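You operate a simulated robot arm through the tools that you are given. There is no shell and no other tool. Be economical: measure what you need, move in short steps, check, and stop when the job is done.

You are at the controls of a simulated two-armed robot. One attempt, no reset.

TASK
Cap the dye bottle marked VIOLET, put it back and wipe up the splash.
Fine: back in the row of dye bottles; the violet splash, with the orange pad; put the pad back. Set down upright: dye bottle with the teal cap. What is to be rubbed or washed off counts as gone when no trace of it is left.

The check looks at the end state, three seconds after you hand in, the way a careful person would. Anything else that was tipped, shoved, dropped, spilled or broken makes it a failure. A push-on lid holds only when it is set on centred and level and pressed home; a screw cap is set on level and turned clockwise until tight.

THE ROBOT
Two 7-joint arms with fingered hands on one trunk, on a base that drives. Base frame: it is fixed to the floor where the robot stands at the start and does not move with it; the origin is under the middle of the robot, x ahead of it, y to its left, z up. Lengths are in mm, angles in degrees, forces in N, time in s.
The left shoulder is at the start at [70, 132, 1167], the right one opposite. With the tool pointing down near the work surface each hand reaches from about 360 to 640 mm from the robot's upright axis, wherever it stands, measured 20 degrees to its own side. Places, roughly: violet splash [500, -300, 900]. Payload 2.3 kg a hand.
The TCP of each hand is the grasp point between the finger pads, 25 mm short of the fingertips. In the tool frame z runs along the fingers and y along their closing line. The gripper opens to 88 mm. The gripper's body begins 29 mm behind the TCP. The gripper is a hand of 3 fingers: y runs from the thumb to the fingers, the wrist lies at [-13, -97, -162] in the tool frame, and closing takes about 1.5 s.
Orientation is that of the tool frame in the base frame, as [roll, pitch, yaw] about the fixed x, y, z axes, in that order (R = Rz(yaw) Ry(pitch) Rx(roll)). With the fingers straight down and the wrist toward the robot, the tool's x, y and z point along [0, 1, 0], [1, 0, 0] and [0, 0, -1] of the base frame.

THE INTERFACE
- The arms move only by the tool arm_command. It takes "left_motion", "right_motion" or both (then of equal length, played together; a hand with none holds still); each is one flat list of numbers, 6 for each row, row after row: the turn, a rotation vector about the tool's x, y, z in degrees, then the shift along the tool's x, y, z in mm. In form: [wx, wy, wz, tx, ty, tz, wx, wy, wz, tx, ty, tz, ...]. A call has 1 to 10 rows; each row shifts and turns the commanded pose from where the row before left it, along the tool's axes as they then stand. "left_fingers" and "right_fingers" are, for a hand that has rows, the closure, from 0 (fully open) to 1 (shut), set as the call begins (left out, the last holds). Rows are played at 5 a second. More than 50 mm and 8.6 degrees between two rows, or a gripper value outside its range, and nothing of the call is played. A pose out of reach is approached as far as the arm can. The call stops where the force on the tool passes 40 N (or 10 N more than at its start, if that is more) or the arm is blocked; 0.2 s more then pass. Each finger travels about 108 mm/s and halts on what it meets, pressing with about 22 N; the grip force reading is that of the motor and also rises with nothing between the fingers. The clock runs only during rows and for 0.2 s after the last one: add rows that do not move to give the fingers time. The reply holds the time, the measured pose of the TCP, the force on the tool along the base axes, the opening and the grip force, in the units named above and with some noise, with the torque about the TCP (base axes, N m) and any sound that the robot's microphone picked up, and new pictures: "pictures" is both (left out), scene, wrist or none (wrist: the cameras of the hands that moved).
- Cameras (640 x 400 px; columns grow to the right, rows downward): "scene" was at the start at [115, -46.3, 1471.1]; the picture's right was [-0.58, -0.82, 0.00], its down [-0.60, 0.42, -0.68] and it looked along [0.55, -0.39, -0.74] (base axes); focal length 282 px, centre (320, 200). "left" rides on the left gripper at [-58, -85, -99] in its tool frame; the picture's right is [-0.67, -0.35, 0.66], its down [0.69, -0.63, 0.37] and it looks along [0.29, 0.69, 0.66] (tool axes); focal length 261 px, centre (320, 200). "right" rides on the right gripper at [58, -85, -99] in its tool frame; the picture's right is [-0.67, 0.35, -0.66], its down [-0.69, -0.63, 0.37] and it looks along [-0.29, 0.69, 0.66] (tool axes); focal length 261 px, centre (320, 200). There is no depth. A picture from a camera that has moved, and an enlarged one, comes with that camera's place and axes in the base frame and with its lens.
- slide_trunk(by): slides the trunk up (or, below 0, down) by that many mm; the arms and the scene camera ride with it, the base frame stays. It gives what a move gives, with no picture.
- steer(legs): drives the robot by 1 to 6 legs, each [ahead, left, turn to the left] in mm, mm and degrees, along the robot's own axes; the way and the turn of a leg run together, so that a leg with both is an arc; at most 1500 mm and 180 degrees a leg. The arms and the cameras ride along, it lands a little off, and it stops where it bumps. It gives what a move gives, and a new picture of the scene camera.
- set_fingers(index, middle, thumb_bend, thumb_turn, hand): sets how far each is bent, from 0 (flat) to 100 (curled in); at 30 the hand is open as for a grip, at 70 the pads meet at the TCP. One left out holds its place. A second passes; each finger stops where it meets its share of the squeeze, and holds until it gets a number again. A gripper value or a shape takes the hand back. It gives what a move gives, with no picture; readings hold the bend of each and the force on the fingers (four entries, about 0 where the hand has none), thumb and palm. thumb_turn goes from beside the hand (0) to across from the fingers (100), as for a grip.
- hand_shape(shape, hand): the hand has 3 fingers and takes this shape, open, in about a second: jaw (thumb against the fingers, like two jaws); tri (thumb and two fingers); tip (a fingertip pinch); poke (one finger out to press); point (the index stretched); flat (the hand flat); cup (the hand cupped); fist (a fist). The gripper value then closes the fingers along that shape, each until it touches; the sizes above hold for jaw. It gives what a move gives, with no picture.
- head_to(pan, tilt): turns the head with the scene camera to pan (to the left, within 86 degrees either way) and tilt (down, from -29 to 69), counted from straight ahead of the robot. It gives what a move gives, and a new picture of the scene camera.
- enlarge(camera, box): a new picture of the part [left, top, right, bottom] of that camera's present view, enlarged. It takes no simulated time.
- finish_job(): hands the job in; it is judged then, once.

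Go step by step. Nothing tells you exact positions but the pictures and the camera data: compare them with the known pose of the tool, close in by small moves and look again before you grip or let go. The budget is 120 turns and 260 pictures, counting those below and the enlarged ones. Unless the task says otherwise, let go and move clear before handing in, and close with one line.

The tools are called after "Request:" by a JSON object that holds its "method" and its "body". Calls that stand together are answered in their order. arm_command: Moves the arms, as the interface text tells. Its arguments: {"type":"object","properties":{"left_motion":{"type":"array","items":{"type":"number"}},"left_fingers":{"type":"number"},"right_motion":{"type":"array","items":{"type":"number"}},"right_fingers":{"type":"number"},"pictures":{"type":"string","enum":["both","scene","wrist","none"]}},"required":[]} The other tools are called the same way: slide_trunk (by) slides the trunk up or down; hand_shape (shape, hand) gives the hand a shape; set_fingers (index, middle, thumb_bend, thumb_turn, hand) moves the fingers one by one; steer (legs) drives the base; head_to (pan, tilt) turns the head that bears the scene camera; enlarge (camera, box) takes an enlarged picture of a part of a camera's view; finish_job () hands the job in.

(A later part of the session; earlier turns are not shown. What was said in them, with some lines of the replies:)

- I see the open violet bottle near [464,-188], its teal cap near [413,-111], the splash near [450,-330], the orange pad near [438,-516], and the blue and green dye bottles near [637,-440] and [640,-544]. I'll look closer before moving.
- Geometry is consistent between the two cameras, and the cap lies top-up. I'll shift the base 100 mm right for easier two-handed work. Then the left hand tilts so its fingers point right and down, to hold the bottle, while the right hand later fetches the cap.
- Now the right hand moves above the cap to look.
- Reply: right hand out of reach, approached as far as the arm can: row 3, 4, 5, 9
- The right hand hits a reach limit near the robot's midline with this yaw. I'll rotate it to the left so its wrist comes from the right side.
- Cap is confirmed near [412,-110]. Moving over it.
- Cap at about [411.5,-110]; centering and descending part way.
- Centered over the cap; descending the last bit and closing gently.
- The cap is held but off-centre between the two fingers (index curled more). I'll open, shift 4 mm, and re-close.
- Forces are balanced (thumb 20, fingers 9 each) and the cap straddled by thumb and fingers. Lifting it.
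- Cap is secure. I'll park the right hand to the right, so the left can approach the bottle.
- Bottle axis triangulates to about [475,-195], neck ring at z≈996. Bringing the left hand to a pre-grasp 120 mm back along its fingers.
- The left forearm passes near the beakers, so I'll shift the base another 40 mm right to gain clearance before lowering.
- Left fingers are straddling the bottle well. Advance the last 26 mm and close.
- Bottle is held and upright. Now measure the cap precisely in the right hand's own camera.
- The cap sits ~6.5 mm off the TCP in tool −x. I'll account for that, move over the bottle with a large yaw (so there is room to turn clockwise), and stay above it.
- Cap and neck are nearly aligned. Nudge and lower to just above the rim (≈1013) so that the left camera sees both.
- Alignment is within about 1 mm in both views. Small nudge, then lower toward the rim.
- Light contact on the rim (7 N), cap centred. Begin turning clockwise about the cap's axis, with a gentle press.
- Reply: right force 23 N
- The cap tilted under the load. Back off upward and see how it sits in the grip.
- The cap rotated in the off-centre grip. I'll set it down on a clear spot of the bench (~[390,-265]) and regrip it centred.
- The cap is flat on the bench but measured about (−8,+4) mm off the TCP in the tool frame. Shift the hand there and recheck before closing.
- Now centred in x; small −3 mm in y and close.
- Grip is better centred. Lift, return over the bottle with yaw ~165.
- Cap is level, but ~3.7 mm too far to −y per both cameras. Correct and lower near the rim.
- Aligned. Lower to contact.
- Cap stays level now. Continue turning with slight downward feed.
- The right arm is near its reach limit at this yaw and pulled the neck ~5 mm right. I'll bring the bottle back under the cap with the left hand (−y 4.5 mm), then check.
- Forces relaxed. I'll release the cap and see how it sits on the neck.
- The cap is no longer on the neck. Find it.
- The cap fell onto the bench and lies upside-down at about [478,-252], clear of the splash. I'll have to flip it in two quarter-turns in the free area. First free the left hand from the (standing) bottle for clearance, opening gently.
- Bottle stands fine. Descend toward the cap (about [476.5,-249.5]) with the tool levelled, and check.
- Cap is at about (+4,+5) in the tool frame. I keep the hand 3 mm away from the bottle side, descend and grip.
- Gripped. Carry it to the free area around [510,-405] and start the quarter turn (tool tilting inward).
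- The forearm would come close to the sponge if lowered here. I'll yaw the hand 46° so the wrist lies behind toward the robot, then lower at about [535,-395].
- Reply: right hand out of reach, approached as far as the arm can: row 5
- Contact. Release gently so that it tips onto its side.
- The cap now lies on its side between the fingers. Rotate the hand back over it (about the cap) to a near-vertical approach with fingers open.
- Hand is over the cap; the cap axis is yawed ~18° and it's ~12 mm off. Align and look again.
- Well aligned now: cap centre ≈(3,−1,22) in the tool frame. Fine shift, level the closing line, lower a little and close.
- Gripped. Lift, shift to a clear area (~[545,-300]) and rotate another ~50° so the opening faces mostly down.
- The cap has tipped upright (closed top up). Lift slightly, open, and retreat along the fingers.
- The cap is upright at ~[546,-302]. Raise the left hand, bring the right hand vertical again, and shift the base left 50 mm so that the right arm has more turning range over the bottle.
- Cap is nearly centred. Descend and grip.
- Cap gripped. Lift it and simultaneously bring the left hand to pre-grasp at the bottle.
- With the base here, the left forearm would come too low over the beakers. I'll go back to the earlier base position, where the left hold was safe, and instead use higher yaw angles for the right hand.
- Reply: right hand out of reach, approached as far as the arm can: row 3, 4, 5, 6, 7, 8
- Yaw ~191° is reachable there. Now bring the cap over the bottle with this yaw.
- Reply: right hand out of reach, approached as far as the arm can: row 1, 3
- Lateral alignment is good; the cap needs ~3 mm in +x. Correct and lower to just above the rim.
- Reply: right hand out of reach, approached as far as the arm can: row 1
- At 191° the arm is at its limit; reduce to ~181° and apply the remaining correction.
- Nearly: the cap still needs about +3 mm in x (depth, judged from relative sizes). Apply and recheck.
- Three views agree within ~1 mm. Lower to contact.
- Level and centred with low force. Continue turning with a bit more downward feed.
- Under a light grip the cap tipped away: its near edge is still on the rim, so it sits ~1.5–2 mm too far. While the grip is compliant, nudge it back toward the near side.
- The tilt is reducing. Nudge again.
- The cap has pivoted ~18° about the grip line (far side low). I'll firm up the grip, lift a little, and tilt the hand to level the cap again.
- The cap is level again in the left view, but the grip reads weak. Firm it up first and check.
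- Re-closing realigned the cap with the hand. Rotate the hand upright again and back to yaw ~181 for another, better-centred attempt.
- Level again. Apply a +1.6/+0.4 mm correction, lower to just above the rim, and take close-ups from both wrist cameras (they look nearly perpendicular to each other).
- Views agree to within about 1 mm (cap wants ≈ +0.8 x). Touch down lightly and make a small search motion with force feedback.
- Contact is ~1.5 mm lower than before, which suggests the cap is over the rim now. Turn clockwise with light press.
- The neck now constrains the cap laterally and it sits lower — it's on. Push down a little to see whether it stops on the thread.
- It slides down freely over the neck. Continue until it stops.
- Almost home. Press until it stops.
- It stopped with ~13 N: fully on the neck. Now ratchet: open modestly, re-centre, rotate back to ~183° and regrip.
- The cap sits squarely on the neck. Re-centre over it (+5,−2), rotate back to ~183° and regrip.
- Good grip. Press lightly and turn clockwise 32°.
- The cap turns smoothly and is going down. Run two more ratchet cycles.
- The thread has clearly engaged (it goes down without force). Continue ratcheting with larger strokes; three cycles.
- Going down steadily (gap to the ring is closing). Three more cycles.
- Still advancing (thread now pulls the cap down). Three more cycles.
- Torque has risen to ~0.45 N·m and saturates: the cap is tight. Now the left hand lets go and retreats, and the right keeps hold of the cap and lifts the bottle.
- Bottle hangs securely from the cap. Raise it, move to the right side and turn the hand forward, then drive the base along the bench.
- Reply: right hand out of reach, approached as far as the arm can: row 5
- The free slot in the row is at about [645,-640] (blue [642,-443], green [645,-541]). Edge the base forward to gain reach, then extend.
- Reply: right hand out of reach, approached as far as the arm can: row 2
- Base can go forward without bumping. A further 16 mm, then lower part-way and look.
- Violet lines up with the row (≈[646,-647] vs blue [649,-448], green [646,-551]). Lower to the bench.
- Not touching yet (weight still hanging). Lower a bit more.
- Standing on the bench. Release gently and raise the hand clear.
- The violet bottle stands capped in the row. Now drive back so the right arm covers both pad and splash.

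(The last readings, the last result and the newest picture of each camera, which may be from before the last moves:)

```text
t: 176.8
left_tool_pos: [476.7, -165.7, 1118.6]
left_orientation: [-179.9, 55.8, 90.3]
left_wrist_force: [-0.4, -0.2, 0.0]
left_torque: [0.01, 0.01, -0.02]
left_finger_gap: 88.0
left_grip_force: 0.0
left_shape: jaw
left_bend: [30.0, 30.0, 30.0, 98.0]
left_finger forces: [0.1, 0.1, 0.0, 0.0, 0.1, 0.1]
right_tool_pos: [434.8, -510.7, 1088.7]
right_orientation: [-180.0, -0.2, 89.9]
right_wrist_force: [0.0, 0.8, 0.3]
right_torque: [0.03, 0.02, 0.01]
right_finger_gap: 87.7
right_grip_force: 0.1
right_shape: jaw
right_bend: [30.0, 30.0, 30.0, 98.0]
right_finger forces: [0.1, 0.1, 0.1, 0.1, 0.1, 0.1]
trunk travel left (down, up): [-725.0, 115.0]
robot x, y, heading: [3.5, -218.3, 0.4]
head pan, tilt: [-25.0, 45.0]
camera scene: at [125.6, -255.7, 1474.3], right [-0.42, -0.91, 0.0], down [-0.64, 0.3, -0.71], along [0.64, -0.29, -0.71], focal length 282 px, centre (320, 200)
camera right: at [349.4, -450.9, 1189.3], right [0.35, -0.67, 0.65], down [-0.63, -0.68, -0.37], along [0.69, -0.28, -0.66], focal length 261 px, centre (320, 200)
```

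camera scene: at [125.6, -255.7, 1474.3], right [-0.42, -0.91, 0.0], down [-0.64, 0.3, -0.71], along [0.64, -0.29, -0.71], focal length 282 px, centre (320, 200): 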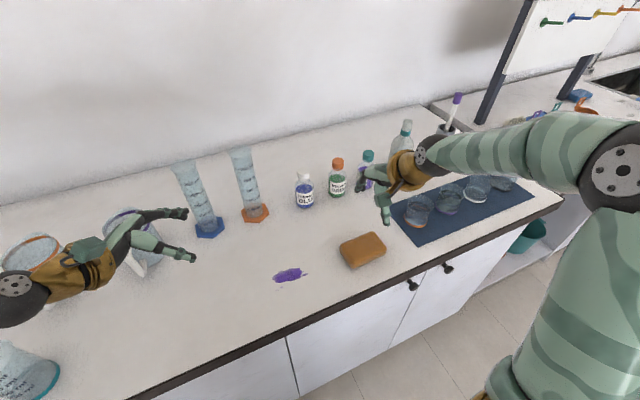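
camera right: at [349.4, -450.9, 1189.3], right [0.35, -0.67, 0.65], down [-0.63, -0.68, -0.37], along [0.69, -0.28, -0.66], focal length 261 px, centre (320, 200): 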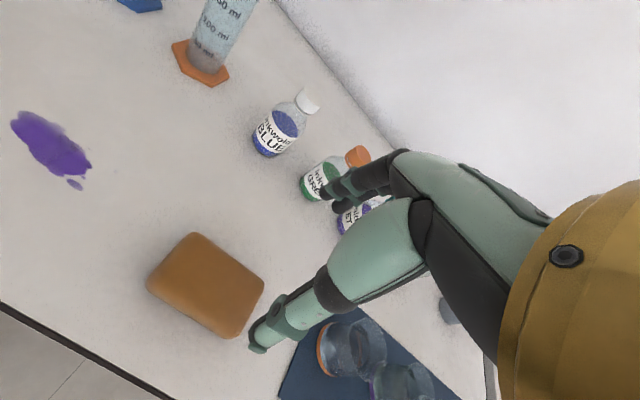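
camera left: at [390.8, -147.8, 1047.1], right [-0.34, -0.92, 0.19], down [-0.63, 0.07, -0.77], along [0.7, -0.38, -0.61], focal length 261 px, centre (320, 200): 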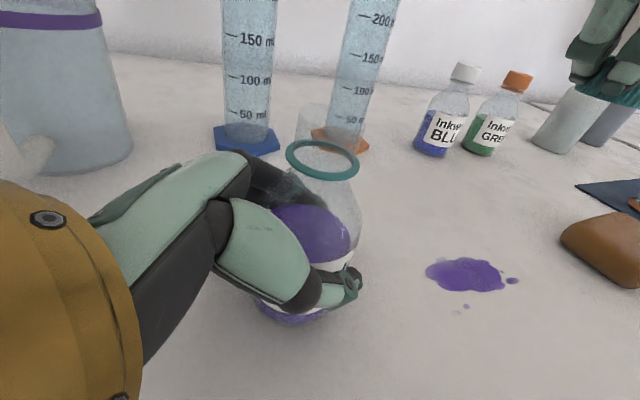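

Pad spans x 405–466, y −551…−463 (centre [435,-507]); splash x≈425–470, y −293…−366. Descend over the pad.

Request:
{"method": "arm_command", "body": {"right_motion": [0, 0, 0, 3, 0, 40, 0, 0, 0, 0, 0, 40, 0, 0, 0, 0, 0, 40, 0, 0, 0, 0, 0, 0], "pictures": "wrist"}}

```text
t: 177.8
left_tool_pos: [476.3, -160.4, 1119.1]
left_orientation: [-179.9, 56.1, 90.3]
left_wrist_force: [-0.4, 0.3, 0.4]
left_torque: [-0.02, -0.03, -0.01]
left_finger_gap: 87.6
left_grip_force: 0.1
left_shape: jaw
left_bend: [30.0, 30.0, 30.0, 98.0]
left_finger forces: [0.0, 0.0, 0.1, 0.0, 0.1, 0.0]
right_tool_pos: [437.6, -503.5, 973.2]
right_orientation: [-180.0, 0.0, 89.8]
right_wrist_force: [0.1, 0.2, 0.1]
right_torque: [0.01, 0.04, 0.01]
right_finger_gap: 87.6
right_grip_force: 0.1
right_shape: jaw
right_bend: [30.0, 30.0, 30.0, 98.0]
right_finger forces: [0.0, 0.0, 0.0, 0.0, 0.0, 0.0]
trunk travel left (down, up): [-725.0, 115.0]
robot x, y, heading: [-0.3, -218.1, 0.1]
head pan, tilt: [-25.0, 45.0]
camera right: at [352.5, -443.8, 1073.2], right [0.35, -0.67, 0.66], down [-0.63, -0.68, -0.37], along [0.69, -0.29, -0.66], focal length 261 px, centre (320, 200)
```

right: 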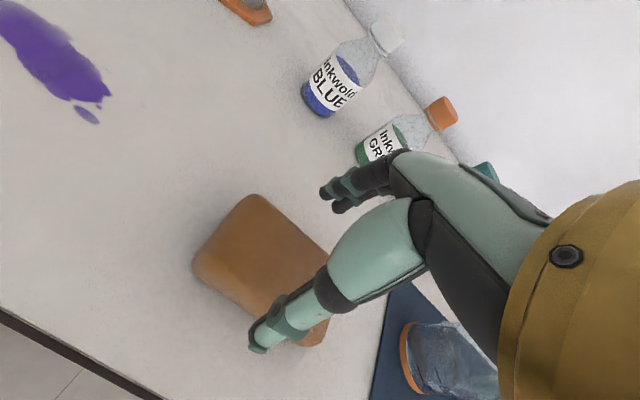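

Request:
{"method": "arm_command", "body": {"right_motion": [0, 0, 0, -3.5, -6, 0, 0, 0, 0, 0, 0, 20, 0, 0, 0, 0, 0, 18, 0, 0, 0, 0, 0, 0], "pictures": "none"}}

Request:
{"method": "arm_command", "body": {"right_motion": [0, 0, 0, 0, 0, 0, 0, 0, 0, 0, 0, 0, 0, 0, 0, 0, 0, 0, 0, 0, 0, 0, 0, 0, 0, 0, 0, 0, 0, 0, 0, 0, 0, 0, 0, 0, 0, 0, 0, 0, 0, 0], "right_fingers": 0.8, "pictures": "wrist"}}

```text
t: 178.8
left_tool_pos: [476.3, -160.9, 1119.3]
left_orientation: [179.9, 56.1, 90.2]
left_wrist_force: [-0.6, -0.4, 0.9]
left_torque: [0.01, 0.0, 0.01]
left_finger_gap: 87.8
left_grip_force: 0.0
left_shape: jaw
left_bend: [30.0, 30.0, 30.0, 98.0]
left_finger forces: [0.0, 0.1, 0.0, 0.0, 0.0, 0.1]
right_tool_pos: [431.4, -506.0, 931.6]
right_orientation: [180.0, 0.0, 89.8]
right_wrist_force: [1.1, 0.0, 1.4]
right_torque: [0.02, -0.09, 0.02]
right_finger_gap: 87.6
right_grip_force: 0.1
right_shape: jaw
right_bend: [29.0, 30.0, 30.0, 98.0]
right_finger forces: [2.1, 0.0, 0.0, 0.0, 0.0, 0.0]
trunk travel left (down, up): [-725.0, 115.0]
robot x, y, heading: [1.0, -220.2, 0.5]
head pan, tilt: [-25.0, 45.0]
```

```text
t: 180.4
left_tool_pos: [476.8, -161.4, 1118.4]
left_orientation: [179.9, 56.1, 90.2]
left_wrist_force: [-1.2, 0.1, -0.7]
left_torque: [0.0, 0.0, 0.01]
left_finger_gap: 87.8
left_grip_force: 0.0
left_shape: jaw
left_bend: [30.0, 30.0, 30.0, 98.0]
left_finger forces: [0.0, 0.0, 0.0, 0.0, 0.1, 0.0]
right_tool_pos: [431.4, -506.7, 930.8]
right_orientation: [-179.8, -0.1, 89.9]
right_wrist_force: [-0.4, 0.4, -1.3]
right_torque: [-0.04, 0.0, -0.01]
right_finger_gap: 59.4
right_grip_force: 21.4
right_shape: jaw
right_bend: [28.0, 38.0, 60.0, 99.0]
right_finger forces: [13.1, 6.9, 0.1, 0.1, 20.0, 0.1]
trunk travel left (down, up): [-725.0, 115.0]
robot x, y, heading: [3.5, -218.8, -0.1]
head pan, tilt: [-25.0, 45.0]
camera right: at [346.2, -447.2, 1032.5], right [0.35, -0.67, 0.65], down [-0.63, -0.68, -0.37], along [0.69, -0.29, -0.66], focal length 261 px, centre (320, 200)
```

right: 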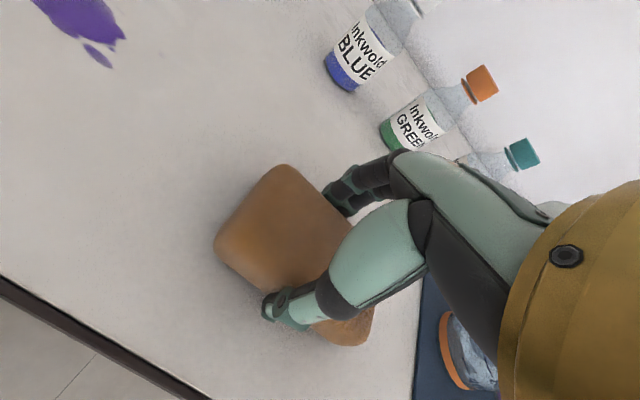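

Pad gripped (original pad position noted: TCP [431,-506], yaw 90). Carry it to the right end of the splash and set it down.

Request:
{"method": "arm_command", "body": {"right_motion": [0, 0, 0, 0, 0, -35, 0, 0, 0, 36, 6, 0, 0, 0, 0, 36, 6, 0, 0, 0, 0, 34, 5, 0, 0, 0, 0, 0, 0, 32, 0, 0, 0, 0, 0, 0], "pictures": "none"}}

Request:
{"method": "arm_command", "body": {"right_motion": [0, 0, 0, 0, 0, 2.5, 0, 0, 0, 0, 0, 1.5, 0, 0, 0, 0, 0, 0], "pictures": "wrist"}}

```text
t: 181.8
left_tool_pos: [476.4, -161.8, 1118.9]
left_orientation: [-179.9, 56.0, 90.3]
left_wrist_force: [-0.9, -1.0, -0.8]
left_torque: [0.0, -0.02, -0.02]
left_finger_gap: 87.5
left_grip_force: 0.0
left_shape: jaw
left_bend: [30.0, 30.0, 30.0, 98.0]
left_finger forces: [0.0, 0.0, 0.0, 0.0, 0.1, 0.0]
right_tool_pos: [446.4, -400.1, 935.0]
right_orientation: [-179.8, 0.0, 89.9]
right_wrist_force: [-0.2, 1.2, -1.0]
right_torque: [0.01, 0.0, 0.0]
right_finger_gap: 59.3
right_grip_force: 21.5
right_shape: jaw
right_bend: [28.0, 38.0, 60.0, 99.0]
right_finger forces: [13.1, 7.2, 0.0, 0.0, 20.0, 0.1]
trunk travel left (down, up): [-725.0, 115.0]
robot x, y, heading: [2.4, -212.5, 0.1]
head pan, tilt: [-25.0, 45.0]
```

```text
t: 182.6
left_tool_pos: [477.3, -162.0, 1118.7]
left_orientation: [179.9, 56.0, 90.2]
left_wrist_force: [-0.6, 0.2, 1.3]
left_torque: [-0.01, -0.01, 0.02]
left_finger_gap: 87.7
left_grip_force: 0.1
left_shape: jaw
left_bend: [30.0, 30.0, 30.0, 98.0]
left_finger forces: [0.1, 0.0, 0.1, 0.0, 0.0, 0.0]
right_tool_pos: [446.9, -400.1, 932.1]
right_orientation: [-179.9, 0.0, 89.9]
right_wrist_force: [-0.1, 0.3, -0.8]
right_torque: [-0.01, 0.02, 0.03]
right_finger_gap: 59.4
right_grip_force: 22.0
right_shape: jaw
right_bend: [28.0, 38.0, 60.0, 99.0]
right_finger forces: [13.1, 7.1, 0.1, 0.0, 20.0, 0.0]
trunk travel left (down, up): [-725.0, 115.0]
robot x, y, heading: [5.1, -217.8, 0.2]
head pan, tilt: [-25.0, 45.0]
camera right: at [361.4, -340.6, 1033.5], right [0.35, -0.67, 0.66], down [-0.63, -0.68, -0.37], along [0.69, -0.29, -0.66], focal length 261 px, centre (320, 200)
```

right: 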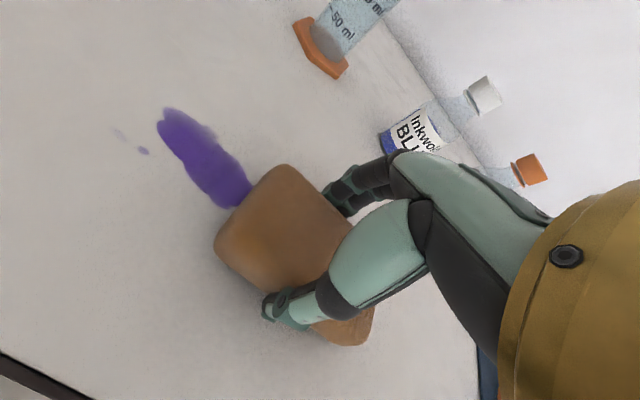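

Pad is in line with the splash. Press lightly and stroke left across it and back.

Request:
{"method": "arm_command", "body": {"right_motion": [0, 0, 0, 0, 0, 1.5, 0, 0, 0, 0, 0, 1.5, 0, 0, 0, 0, 0, 0], "pictures": "none"}}

Request:
{"method": "arm_command", "body": {"right_motion": [0, 0, 0, 14, 0, 0.1, 0, 0, 0, 14, 0, 0.1, 0, 0, 0, 14, 0, 0, 0, 0, 0, 14, 0, 0, 0, 0, 0, 14, 0, 0, 0, 0, 0, 14, 0, 0, 0, 0, 0, 14, 0, 0, 0, 0, 0, 14, 0, 0, 0, 0, 0, 14, 0, 0, 0, 0, 0, 14, 0, 0], "pictures": "wrist"}}

```text
t: 183.4
left_tool_pos: [475.8, -161.5, 1119.2]
left_orientation: [-180.0, 56.0, 90.3]
left_wrist_force: [-0.2, 0.2, 0.2]
left_torque: [-0.02, 0.02, 0.03]
left_finger_gap: 87.7
left_grip_force: 0.1
left_shape: jaw
left_bend: [30.0, 30.0, 30.0, 98.0]
left_finger forces: [0.0, 0.0, 0.0, 0.0, 0.0, 0.1]
right_tool_pos: [447.5, -400.2, 930.4]
right_orientation: [179.9, -0.1, 89.9]
right_wrist_force: [1.9, -0.5, 5.7]
right_torque: [0.0, 0.0, 0.02]
right_finger_gap: 59.0
right_grip_force: 21.7
right_shape: jaw
right_bend: [28.0, 38.0, 60.0, 99.0]
right_finger forces: [13.9, 7.7, 0.0, 0.0, 20.4, 0.0]
trunk travel left (down, up): [-725.0, 115.0]
robot x, y, heading: [1.0, -217.3, 0.4]
head pan, tilt: [-25.0, 45.0]
```

```text
t: 185.6
left_tool_pos: [474.0, -163.0, 1118.6]
left_orientation: [179.7, 56.0, 90.1]
left_wrist_force: [-0.1, -0.8, -0.1]
left_torque: [-0.01, -0.04, 0.03]
left_finger_gap: 87.7
left_grip_force: 0.1
left_shape: jaw
left_bend: [30.0, 30.0, 30.0, 98.0]
left_finger forces: [0.1, 0.1, 0.1, 0.0, 0.0, 0.0]
right_tool_pos: [447.6, -259.0, 930.1]
right_orientation: [-180.0, 0.0, 89.9]
right_wrist_force: [-1.0, -5.3, 7.2]
right_torque: [-0.09, -0.03, -0.02]
right_finger_gap: 59.3
right_grip_force: 22.0
right_shape: jaw
right_bend: [28.0, 37.0, 60.0, 100.0]
right_finger forces: [13.6, 7.8, 0.0, 0.0, 21.7, 0.0]
trunk travel left (down, up): [-725.0, 115.0]
robot x, y, heading: [5.8, -217.8, 0.2]
head pan, tilt: [-25.0, 45.0]
camera right: at [361.8, -200.6, 1030.8], right [0.35, -0.67, 0.65], down [-0.63, -0.68, -0.37], along [0.69, -0.28, -0.66], focal length 261 px, centre (320, 200)
```

right: 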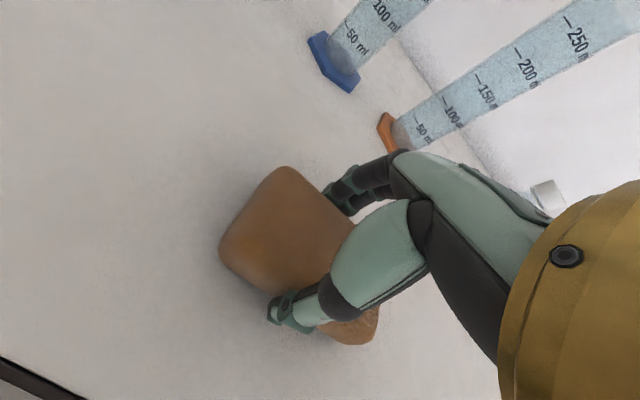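

Request:
{"method": "arm_command", "body": {"right_motion": [0, 0, 0, -14, -1, 0, 0, 0, 0, -14, -1, 0, 0, 0, 0, -14, -1, 0, 0, 0, 0, -14, -1, 0, 0, 0, 0, -14, -1, 0, 0, 0, 0, -14, -1, 0, 0, 0, 0, -14, -1, 0, 0, 0, 0, -14, -1, 0, 0, 0, 0, -14, -1, 0, 0, 0, 0, -14, -1, 0], "pictures": "none"}}

Request:
{"method": "arm_command", "body": {"right_motion": [0, 0, 0, 14, 2, 0, 0, 0, 0, 14, 2, 0, 0, 0, 0, 14, 2, 0, 0, 0, 0, 14, 2, 0, 0, 0, 0, 14, 2, 0, 0, 0, 0, 14, 2, 0, 0, 0, 0, 14, 2, 0, 0, 0, 0, 14, 2, 0, 0, 0, 0, 14, 2, 0, 0, 0, 0, 14, 2, 0], "pictures": "both"}}

Request:
{"method": "enlarge", "body": {"camera": "scene", "box": [200, 220, 400, 340]}}

```text
t: 187.8
left_tool_pos: [476.3, -160.0, 1119.4]
left_orientation: [179.9, 56.1, 90.3]
left_wrist_force: [0.6, -0.5, -0.2]
left_torque: [0.0, -0.03, -0.01]
left_finger_gap: 87.6
left_grip_force: 0.0
left_shape: jaw
left_bend: [30.0, 30.0, 30.0, 98.0]
left_finger forces: [0.0, 0.0, 0.0, 0.1, 0.1, 0.1]
right_tool_pos: [437.7, -400.3, 930.1]
right_orientation: [-179.9, 0.1, 90.0]
right_wrist_force: [0.5, 3.2, 4.2]
right_torque: [0.06, 0.0, 0.02]
right_finger_gap: 58.9
right_grip_force: 21.7
right_shape: jaw
right_bend: [28.0, 37.0, 60.0, 99.0]
right_finger forces: [14.5, 7.3, 0.0, 0.0, 20.8, 0.0]
trunk travel left (down, up): [-725.0, 115.0]
robot x, y, heading: [0.2, -219.8, 0.1]
head pan, tilt: [-25.0, 45.0]
```

```text
t: 190.0
left_tool_pos: [476.6, -160.6, 1118.6]
left_orientation: [-179.9, 56.0, 90.3]
left_wrist_force: [0.2, 0.0, 0.9]
left_torque: [-0.01, -0.04, 0.01]
left_finger_gap: 87.8
left_grip_force: 0.1
left_shape: jaw
left_bend: [30.0, 30.0, 30.0, 98.0]
left_finger forces: [0.1, 0.1, 0.0, 0.0, 0.0, 0.1]
right_tool_pos: [457.4, -259.6, 929.9]
right_orientation: [-179.8, -0.1, 89.9]
right_wrist_force: [-0.6, -3.3, 3.6]
right_torque: [-0.08, -0.02, -0.04]
right_finger_gap: 58.8
right_grip_force: 22.2
right_shape: jaw
right_bend: [28.0, 37.0, 60.0, 100.0]
right_finger forces: [13.7, 7.4, 0.1, 0.0, 22.2, 0.1]
trunk travel left (down, up): [-725.0, 115.0]
robot x, y, heading: [1.7, -215.1, 0.1]
head pan, tilt: [-25.0, 45.0]
camera scene: at [125.5, -251.8, 1474.3], right [-0.42, -0.91, 0.0], down [-0.64, 0.3, -0.71], along [0.64, -0.3, -0.71], focal length 282 px, centre (320, 200)
camera right: at [372.2, -200.6, 1031.0], right [0.35, -0.67, 0.65], down [-0.63, -0.68, -0.37], along [0.69, -0.29, -0.66], focal length 261 px, centre (320, 200)
```

scene: 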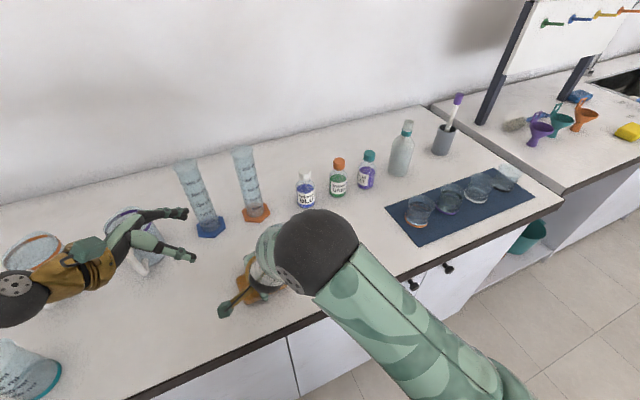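
right: 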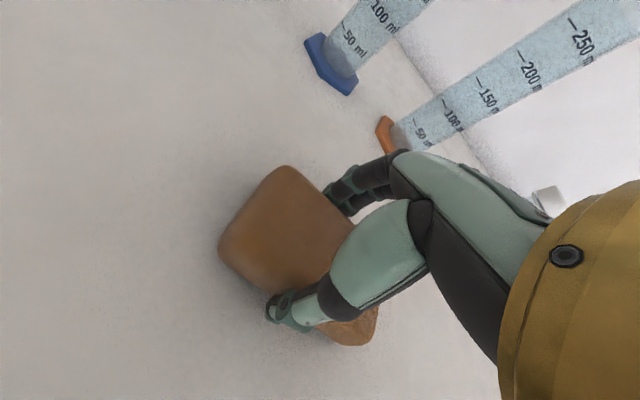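

```text
3.20 times, centred on (300, 280) of scene
camera zoom: at [125.5, -251.8, 1474.3], right [-0.42, -0.91, 0.0], down [-0.64, 0.3, -0.71], along [0.64, -0.3, -0.71], focal length 904 px, centre (384, -56)
```

zoom: 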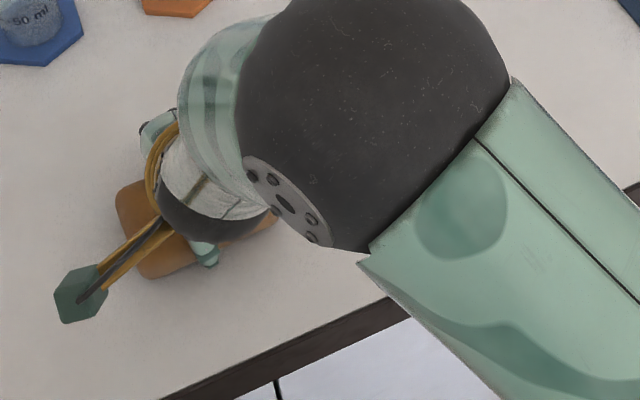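

One more back-and-forth pass for certainty, then inspect.

Request:
{"method": "arm_command", "body": {"right_motion": [0, 0, 0, -14, 0, 0.1, 0, 0, 0, -14, 0, 0, 0, 0, 0, -14, 0, 0, 0, 0, 0, -14, 0, 0, 0, 0, 0, -14, 0, 0, 0, 0, 0, -14, 0, 0, 0, 0, 0, -14, 0, 0, 0, 0, 0, -14, 0, 0, 0, 0, 0, -14, 0, 0, 0, 0, 0, -14, 0, 0], "pictures": "none"}}

Request:
{"method": "arm_command", "body": {"right_motion": [0, 0, 0, 14, -1.5, 0, 0, 0, 0, 14, -1.5, 0, 0, 0, 0, 14, -1.5, 0, 0, 0, 0, 14, -1.5, 0, 0, 0, 0, 14, -1.5, 0, 0, 0, 0, 14, -1.5, 0, 0, 0, 0, 14, -1.5, 0, 0, 0, 0, 14, -1.5, 0, 0, 0, 0, 14, -1.5, 0, 0, 0, 0, 14, -1.5, 0], "pictures": "none"}}

Request:
{"method": "arm_command", "body": {"right_motion": [0, 0, 0, -14, 0, 0, 0, 0, 0, -14, 0, 0, 0, 0, 0, -14, 0, 0, 0, 0, 0, -14, 0, 0, 0, 0, 0, -14, 0, 0, 0, 0, 0, -14, 0, 0, 0, 0, 0, -14, 0, 0, 0, 0, 0, -14, 0, 0, 0, 0, 0, -14, 0, 0, 0, 0, 0, -14, 0, 0], "pictures": "none"}}

Request:
{"method": "arm_command", "body": {"right_motion": [0, 0, 0, 0, 0, -30, 0, 0, 0, -34, -4, 0, 0, 0, 0, -34, -4, 0, 0, 0, 0, -36, -3, 0, 0, 0, 0, 0, 0, 0], "pictures": "both"}}

Request:
{"method": "enlarge", "body": {"camera": "scene", "box": [220, 220, 400, 320]}}

```text
t: 192.2
left_tool_pos: [475.6, -160.4, 1119.8]
left_orientation: [179.8, 56.0, 90.1]
left_wrist_force: [-0.5, -0.5, -0.3]
left_torque: [0.03, 0.04, 0.01]
left_finger_gap: 87.6
left_grip_force: 0.0
left_shape: jaw
left_bend: [30.0, 30.0, 30.0, 98.0]
left_finger forces: [0.1, 0.0, 0.0, 0.0, 0.1, 0.1]
right_tool_pos: [458.8, -401.1, 929.9]
right_orientation: [-180.0, 0.1, 89.7]
right_wrist_force: [-0.1, 4.7, 6.3]
right_torque: [0.09, 0.05, 0.0]
right_finger_gap: 58.1
right_grip_force: 21.7
right_shape: jaw
right_bend: [28.0, 38.0, 60.0, 97.0]
right_finger forces: [13.6, 6.8, 0.1, 0.2, 21.0, 0.0]
trunk travel left (down, up): [-725.0, 115.0]
robot x, y, heading: [1.6, -215.2, 0.2]
head pan, tilt: [-25.0, 45.0]
```

```text
t: 194.4
left_tool_pos: [475.6, -163.3, 1119.0]
left_orientation: [180.0, 55.9, 90.3]
left_wrist_force: [0.1, 0.9, 0.6]
left_torque: [0.02, -0.01, 0.01]
left_finger_gap: 87.8
left_grip_force: 0.1
left_shape: jaw
left_bend: [30.0, 30.0, 30.0, 98.0]
left_finger forces: [0.0, 0.1, 0.0, 0.1, 0.1, 0.1]
right_tool_pos: [441.8, -262.5, 929.6]
right_orientation: [179.9, 0.0, 89.8]
right_wrist_force: [-0.5, -5.0, 4.7]
right_torque: [-0.09, -0.04, -0.02]
right_finger_gap: 58.4
right_grip_force: 22.2
right_shape: jaw
right_bend: [28.0, 37.0, 60.0, 100.0]
right_finger forces: [14.1, 8.5, 0.0, 0.1, 22.6, 0.1]
trunk travel left (down, up): [-725.0, 115.0]
robot x, y, heading: [0.2, -213.9, 0.3]
head pan, tilt: [-25.0, 45.0]
```

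```text
t: 196.6
left_tool_pos: [476.1, -161.7, 1118.9]
left_orientation: [180.0, 56.0, 90.2]
left_wrist_force: [-0.9, -0.2, 0.0]
left_torque: [0.02, 0.0, -0.03]
left_finger_gap: 87.8
left_grip_force: 0.1
left_shape: jaw
left_bend: [30.0, 30.0, 30.0, 98.0]
left_finger forces: [0.0, 0.0, 0.0, 0.0, 0.0, 0.0]
right_tool_pos: [442.8, -401.9, 930.0]
right_orientation: [-180.0, 0.0, 89.9]
right_wrist_force: [0.5, -0.1, 0.3]
right_torque: [0.01, 0.01, 0.03]
right_finger_gap: 58.0
right_grip_force: 21.9
right_shape: jaw
right_bend: [28.0, 38.0, 60.0, 99.0]
right_finger forces: [14.0, 7.6, 0.0, 0.0, 21.5, 0.1]
trunk travel left (down, up): [-725.0, 115.0]
robot x, y, heading: [1.7, -220.4, 0.5]
head pan, tilt: [-25.0, 45.0]
```

```text
t: 197.8
left_tool_pos: [476.5, -161.5, 1118.1]
left_orientation: [179.8, 56.0, 90.1]
left_wrist_force: [0.4, -0.1, -0.6]
left_torque: [-0.03, -0.02, 0.0]
left_finger_gap: 87.9
left_grip_force: 0.2
left_shape: jaw
left_bend: [30.0, 30.0, 30.0, 98.0]
left_finger forces: [0.0, 0.0, 0.1, 0.1, 0.0, 0.0]
right_tool_pos: [430.5, -502.5, 960.4]
right_orientation: [-179.8, 0.0, 89.8]
right_wrist_force: [0.3, -0.5, -0.6]
right_torque: [-0.03, -0.01, -0.01]
right_finger_gap: 58.5
right_grip_force: 22.2
right_shape: jaw
right_bend: [28.0, 38.0, 60.0, 99.0]
right_finger forces: [13.7, 7.4, 0.0, 0.1, 21.1, 0.0]
trunk travel left (down, up): [-725.0, 115.0]
robot x, y, heading: [4.7, -218.9, 0.4]
head pan, tilt: [-25.0, 45.0]
camera scene: at [126.5, -251.6, 1474.3], right [-0.42, -0.91, 0.0], down [-0.64, 0.3, -0.71], along [0.64, -0.3, -0.71], focal length 282 px, centre (320, 200)
camera right: at [344.8, -443.5, 1060.3], right [0.35, -0.67, 0.66], down [-0.63, -0.68, -0.36], along [0.69, -0.29, -0.66], focal length 261 px, centre (320, 200)
```

scene: 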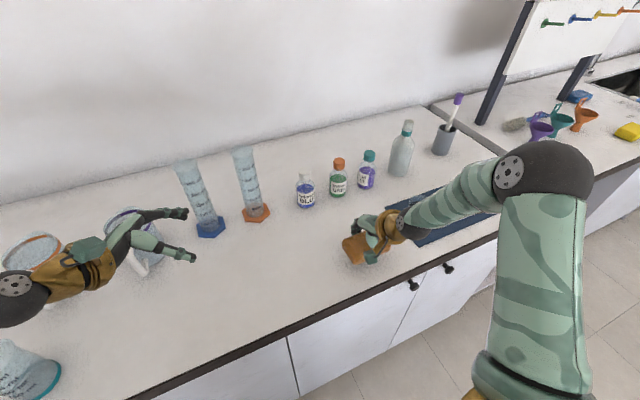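
right: 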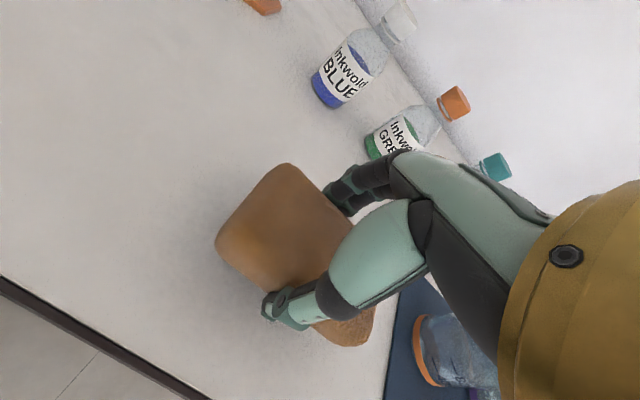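

```text
3.56 times, centred on (310, 270) of scene
camera zoom: at [126.5, -251.6, 1474.3], right [-0.42, -0.91, 0.0], down [-0.64, 0.3, -0.71], along [0.64, -0.3, -0.71], focal length 1004 px, centre (356, -49)
```

zoom: 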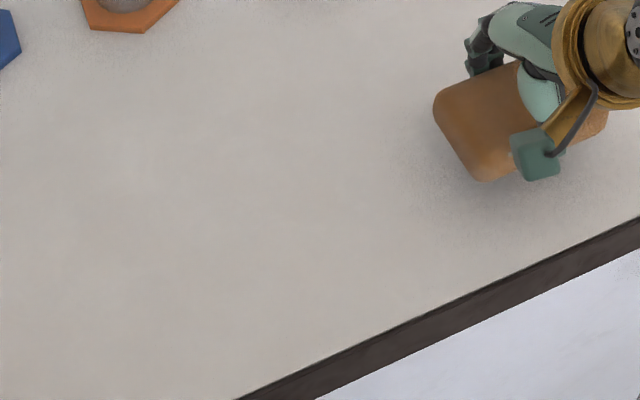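

The splash area looks clean. Put the pad back where it was.

Request:
{"method": "arm_command", "body": {"right_motion": [0, 0, 0, -3.5, 0.5, 13, 0, 0, 0, 0, 0, 13, 0, 0, 0, 0, 0, 2, 0, 0, 0, 0, 0, 0], "pictures": "none"}}

Request:
{"method": "arm_command", "body": {"right_motion": [0, 0, 0, 0, 0, 1.2, 0, 0, 0, 0, 0, 0], "pictures": "none"}}

Request:
{"method": "enlarge", "body": {"camera": "scene", "box": [250, 240, 350, 310]}}

```text
t: 198.8
left_tool_pos: [476.3, -161.6, 1118.3]
left_orientation: [-179.8, 56.0, 90.4]
left_wrist_force: [-0.1, 0.2, 0.1]
left_torque: [-0.01, -0.04, 0.0]
left_finger_gap: 87.8
left_grip_force: 0.1
left_shape: jaw
left_bend: [30.0, 30.0, 30.0, 98.0]
left_finger forces: [0.0, 0.0, 0.0, 0.1, 0.0, 0.0]
right_tool_pos: [432.2, -507.6, 933.3]
right_orientation: [-179.9, 0.0, 90.0]
right_wrist_force: [-0.1, -0.5, -1.5]
right_torque: [0.01, -0.02, 0.0]
right_finger_gap: 58.2
right_grip_force: 21.8
right_shape: jaw
right_bend: [28.0, 38.0, 60.0, 99.0]
right_finger forces: [13.8, 7.4, 0.0, 0.0, 21.1, 0.0]
trunk travel left (down, up): [-725.0, 115.0]
robot x, y, heading: [2.5, -215.9, -0.1]
head pan, tilt: [-25.0, 45.0]
```

```text
t: 199.4
left_tool_pos: [477.3, -161.0, 1117.7]
left_orientation: [-179.8, 56.0, 90.4]
left_wrist_force: [1.2, -0.3, 0.7]
left_torque: [0.02, -0.02, 0.02]
left_finger_gap: 87.7
left_grip_force: 0.1
left_shape: jaw
left_bend: [30.0, 30.0, 30.0, 98.0]
left_finger forces: [0.0, 0.0, 0.1, 0.0, 0.1, 0.0]
right_tool_pos: [431.6, -507.6, 930.6]
right_orientation: [179.9, 0.0, 89.9]
right_wrist_force: [0.3, -0.2, 0.0]
right_torque: [-0.02, 0.01, 0.0]
right_finger_gap: 58.6
right_grip_force: 21.9
right_shape: jaw
right_bend: [28.0, 38.0, 60.0, 99.0]
right_finger forces: [13.6, 7.3, 0.0, 0.0, 21.0, 0.0]
trunk travel left (down, up): [-725.0, 115.0]
robot x, y, heading: [0.6, -219.9, 0.3]
head pan, tilt: [-25.0, 45.0]
```

```text
5.71 times, centred on (300, 275) of scene
camera zoom: at [126.2, -252.1, 1474.3], right [-0.42, -0.91, 0.0], down [-0.64, 0.3, -0.71], along [0.64, -0.3, -0.71], focal length 1614 px, centre (434, -229)
```

zoom: 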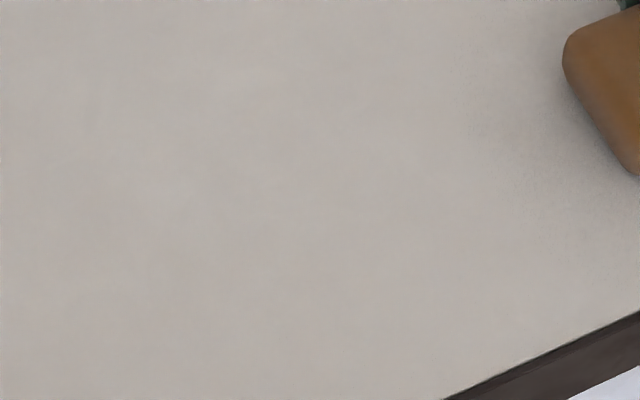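

No trace of violet is left. The pad is just touching the bench; open, lift clear, and take a final look.

Request:
{"method": "arm_command", "body": {"right_motion": [0, 0, 0, 0, 0, 0.8, 0, 0, 0, 0, 0, 0, 0, 0, 0, 0, 0, 0], "pictures": "none"}}

Request:
{"method": "arm_command", "body": {"right_motion": [0, 0, 0, 0, 0, 0, 0, 0, 0, 0, 0, 0, 0, 0, 0, 0, 0, 0, 0, 0, 0, 0, 0, 0, 0, 0, 0, 0, 0, -10, 0, 0, 0, 0, 0, -40, 0, 0, 0, 0, 0, -45, 0, 0, 0, 0, 0, -45, 0, 0, 0, 0, -40, -20, 0, 0, 0, 0, -40, 0], "right_fingers": 0, "pictures": "both"}}

Request:
{"method": "enlarge", "body": {"camera": "scene", "box": [280, 130, 440, 280]}}

```text
t: 200.2
left_tool_pos: [475.1, -162.1, 1119.0]
left_orientation: [179.9, 56.1, 90.3]
left_wrist_force: [0.3, 0.5, -0.8]
left_torque: [0.0, 0.02, -0.02]
left_finger_gap: 87.5
left_grip_force: 0.1
left_shape: jaw
left_bend: [30.0, 30.0, 30.0, 98.0]
left_finger forces: [0.1, 0.0, 0.0, 0.1, 0.0, 0.0]
right_tool_pos: [430.1, -507.9, 929.6]
right_orientation: [-180.0, 0.1, 89.9]
right_wrist_force: [0.1, -0.5, 3.2]
right_torque: [-0.01, -0.04, 0.0]
right_finger_gap: 58.5
right_grip_force: 21.8
right_shape: jaw
right_bend: [28.0, 38.0, 60.0, 99.0]
right_finger forces: [13.7, 7.5, 0.0, 0.0, 21.0, 0.1]
trunk travel left (down, up): [-725.0, 115.0]
robot x, y, heading: [5.3, -217.4, 0.3]
head pan, tilt: [-25.0, 45.0]
```

```text
t: 202.4
left_tool_pos: [475.0, -159.4, 1119.9]
left_orientation: [179.8, 56.2, 90.1]
left_wrist_force: [0.1, 0.5, 0.1]
left_torque: [-0.02, -0.01, 0.03]
left_finger_gap: 87.6
left_grip_force: 0.0
left_shape: jaw
left_bend: [30.0, 30.0, 30.0, 98.0]
left_finger forces: [0.0, 0.0, 0.0, 0.1, 0.1, 0.0]
right_tool_pos: [349.5, -505.8, 1088.8]
right_orientation: [-179.4, 0.4, 90.4]
right_wrist_force: [0.9, 0.1, 1.1]
right_torque: [-0.01, 0.05, 0.0]
right_finger_gap: 88.1
right_grip_force: 0.0
right_shape: jaw
right_bend: [30.0, 30.0, 30.0, 98.0]
right_finger forces: [0.1, 0.0, 0.0, 0.1, 0.0, 0.1]
right hand out of reach, approached as far as the arm can: row 9
trunk travel left (down, up): [-725.0, 115.0]
robot x, y, heading: [-1.4, -218.2, 0.1]
head pan, tilt: [-25.0, 45.0]
camera scene: at [125.2, -248.4, 1474.5], right [-0.42, -0.91, 0.0], down [-0.64, 0.29, -0.71], along [0.64, -0.3, -0.71], focal length 282 px, centre (320, 200)
camera right: at [263.9, -446.6, 1190.2], right [0.36, -0.66, 0.66], down [-0.63, -0.69, -0.35], along [0.69, -0.29, -0.67], focal length 261 px, centre (320, 200)
```

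scene: 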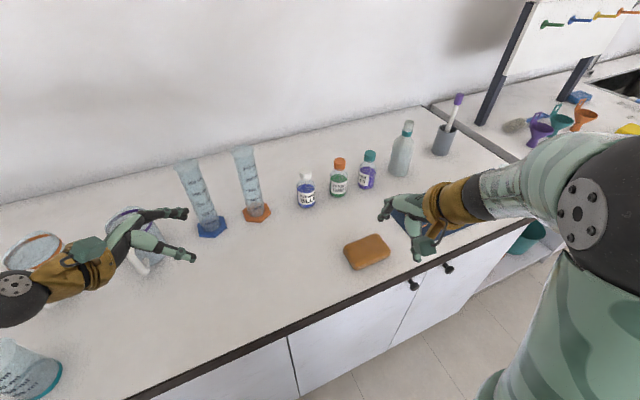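
right: 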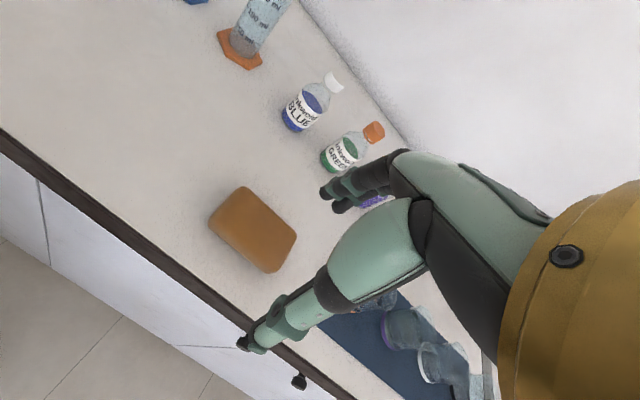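

```text
2.67 times, centred on (360, 205) of scene
camera zoom: at [125.2, -248.4, 1474.5], right [-0.42, -0.91, 0.0], down [-0.64, 0.29, -0.71], along [0.64, -0.3, -0.71], focal length 753 px, centre (213, 187)
```

zoom: 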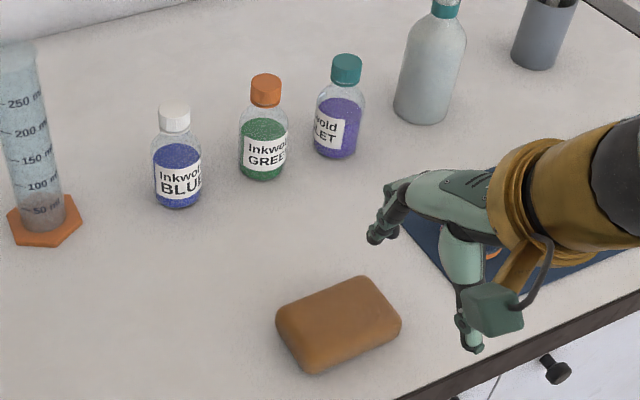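

The violet bottle is capped and upright in the row, the splash is gone, the pad is back, and both hands are clear. Handing in.

Request:
{"method": "finish_job", "body": {}}

```text
The job is handed in.
```

The VIOLET bottle is screwed shut and standing upright in the row next to GREEN. The splash is wiped up with no trace visible, and the orange pad is back in its place. On the way, the cap fell once and was picked up again from the bench; nothing else was seen to tip, move or spill.
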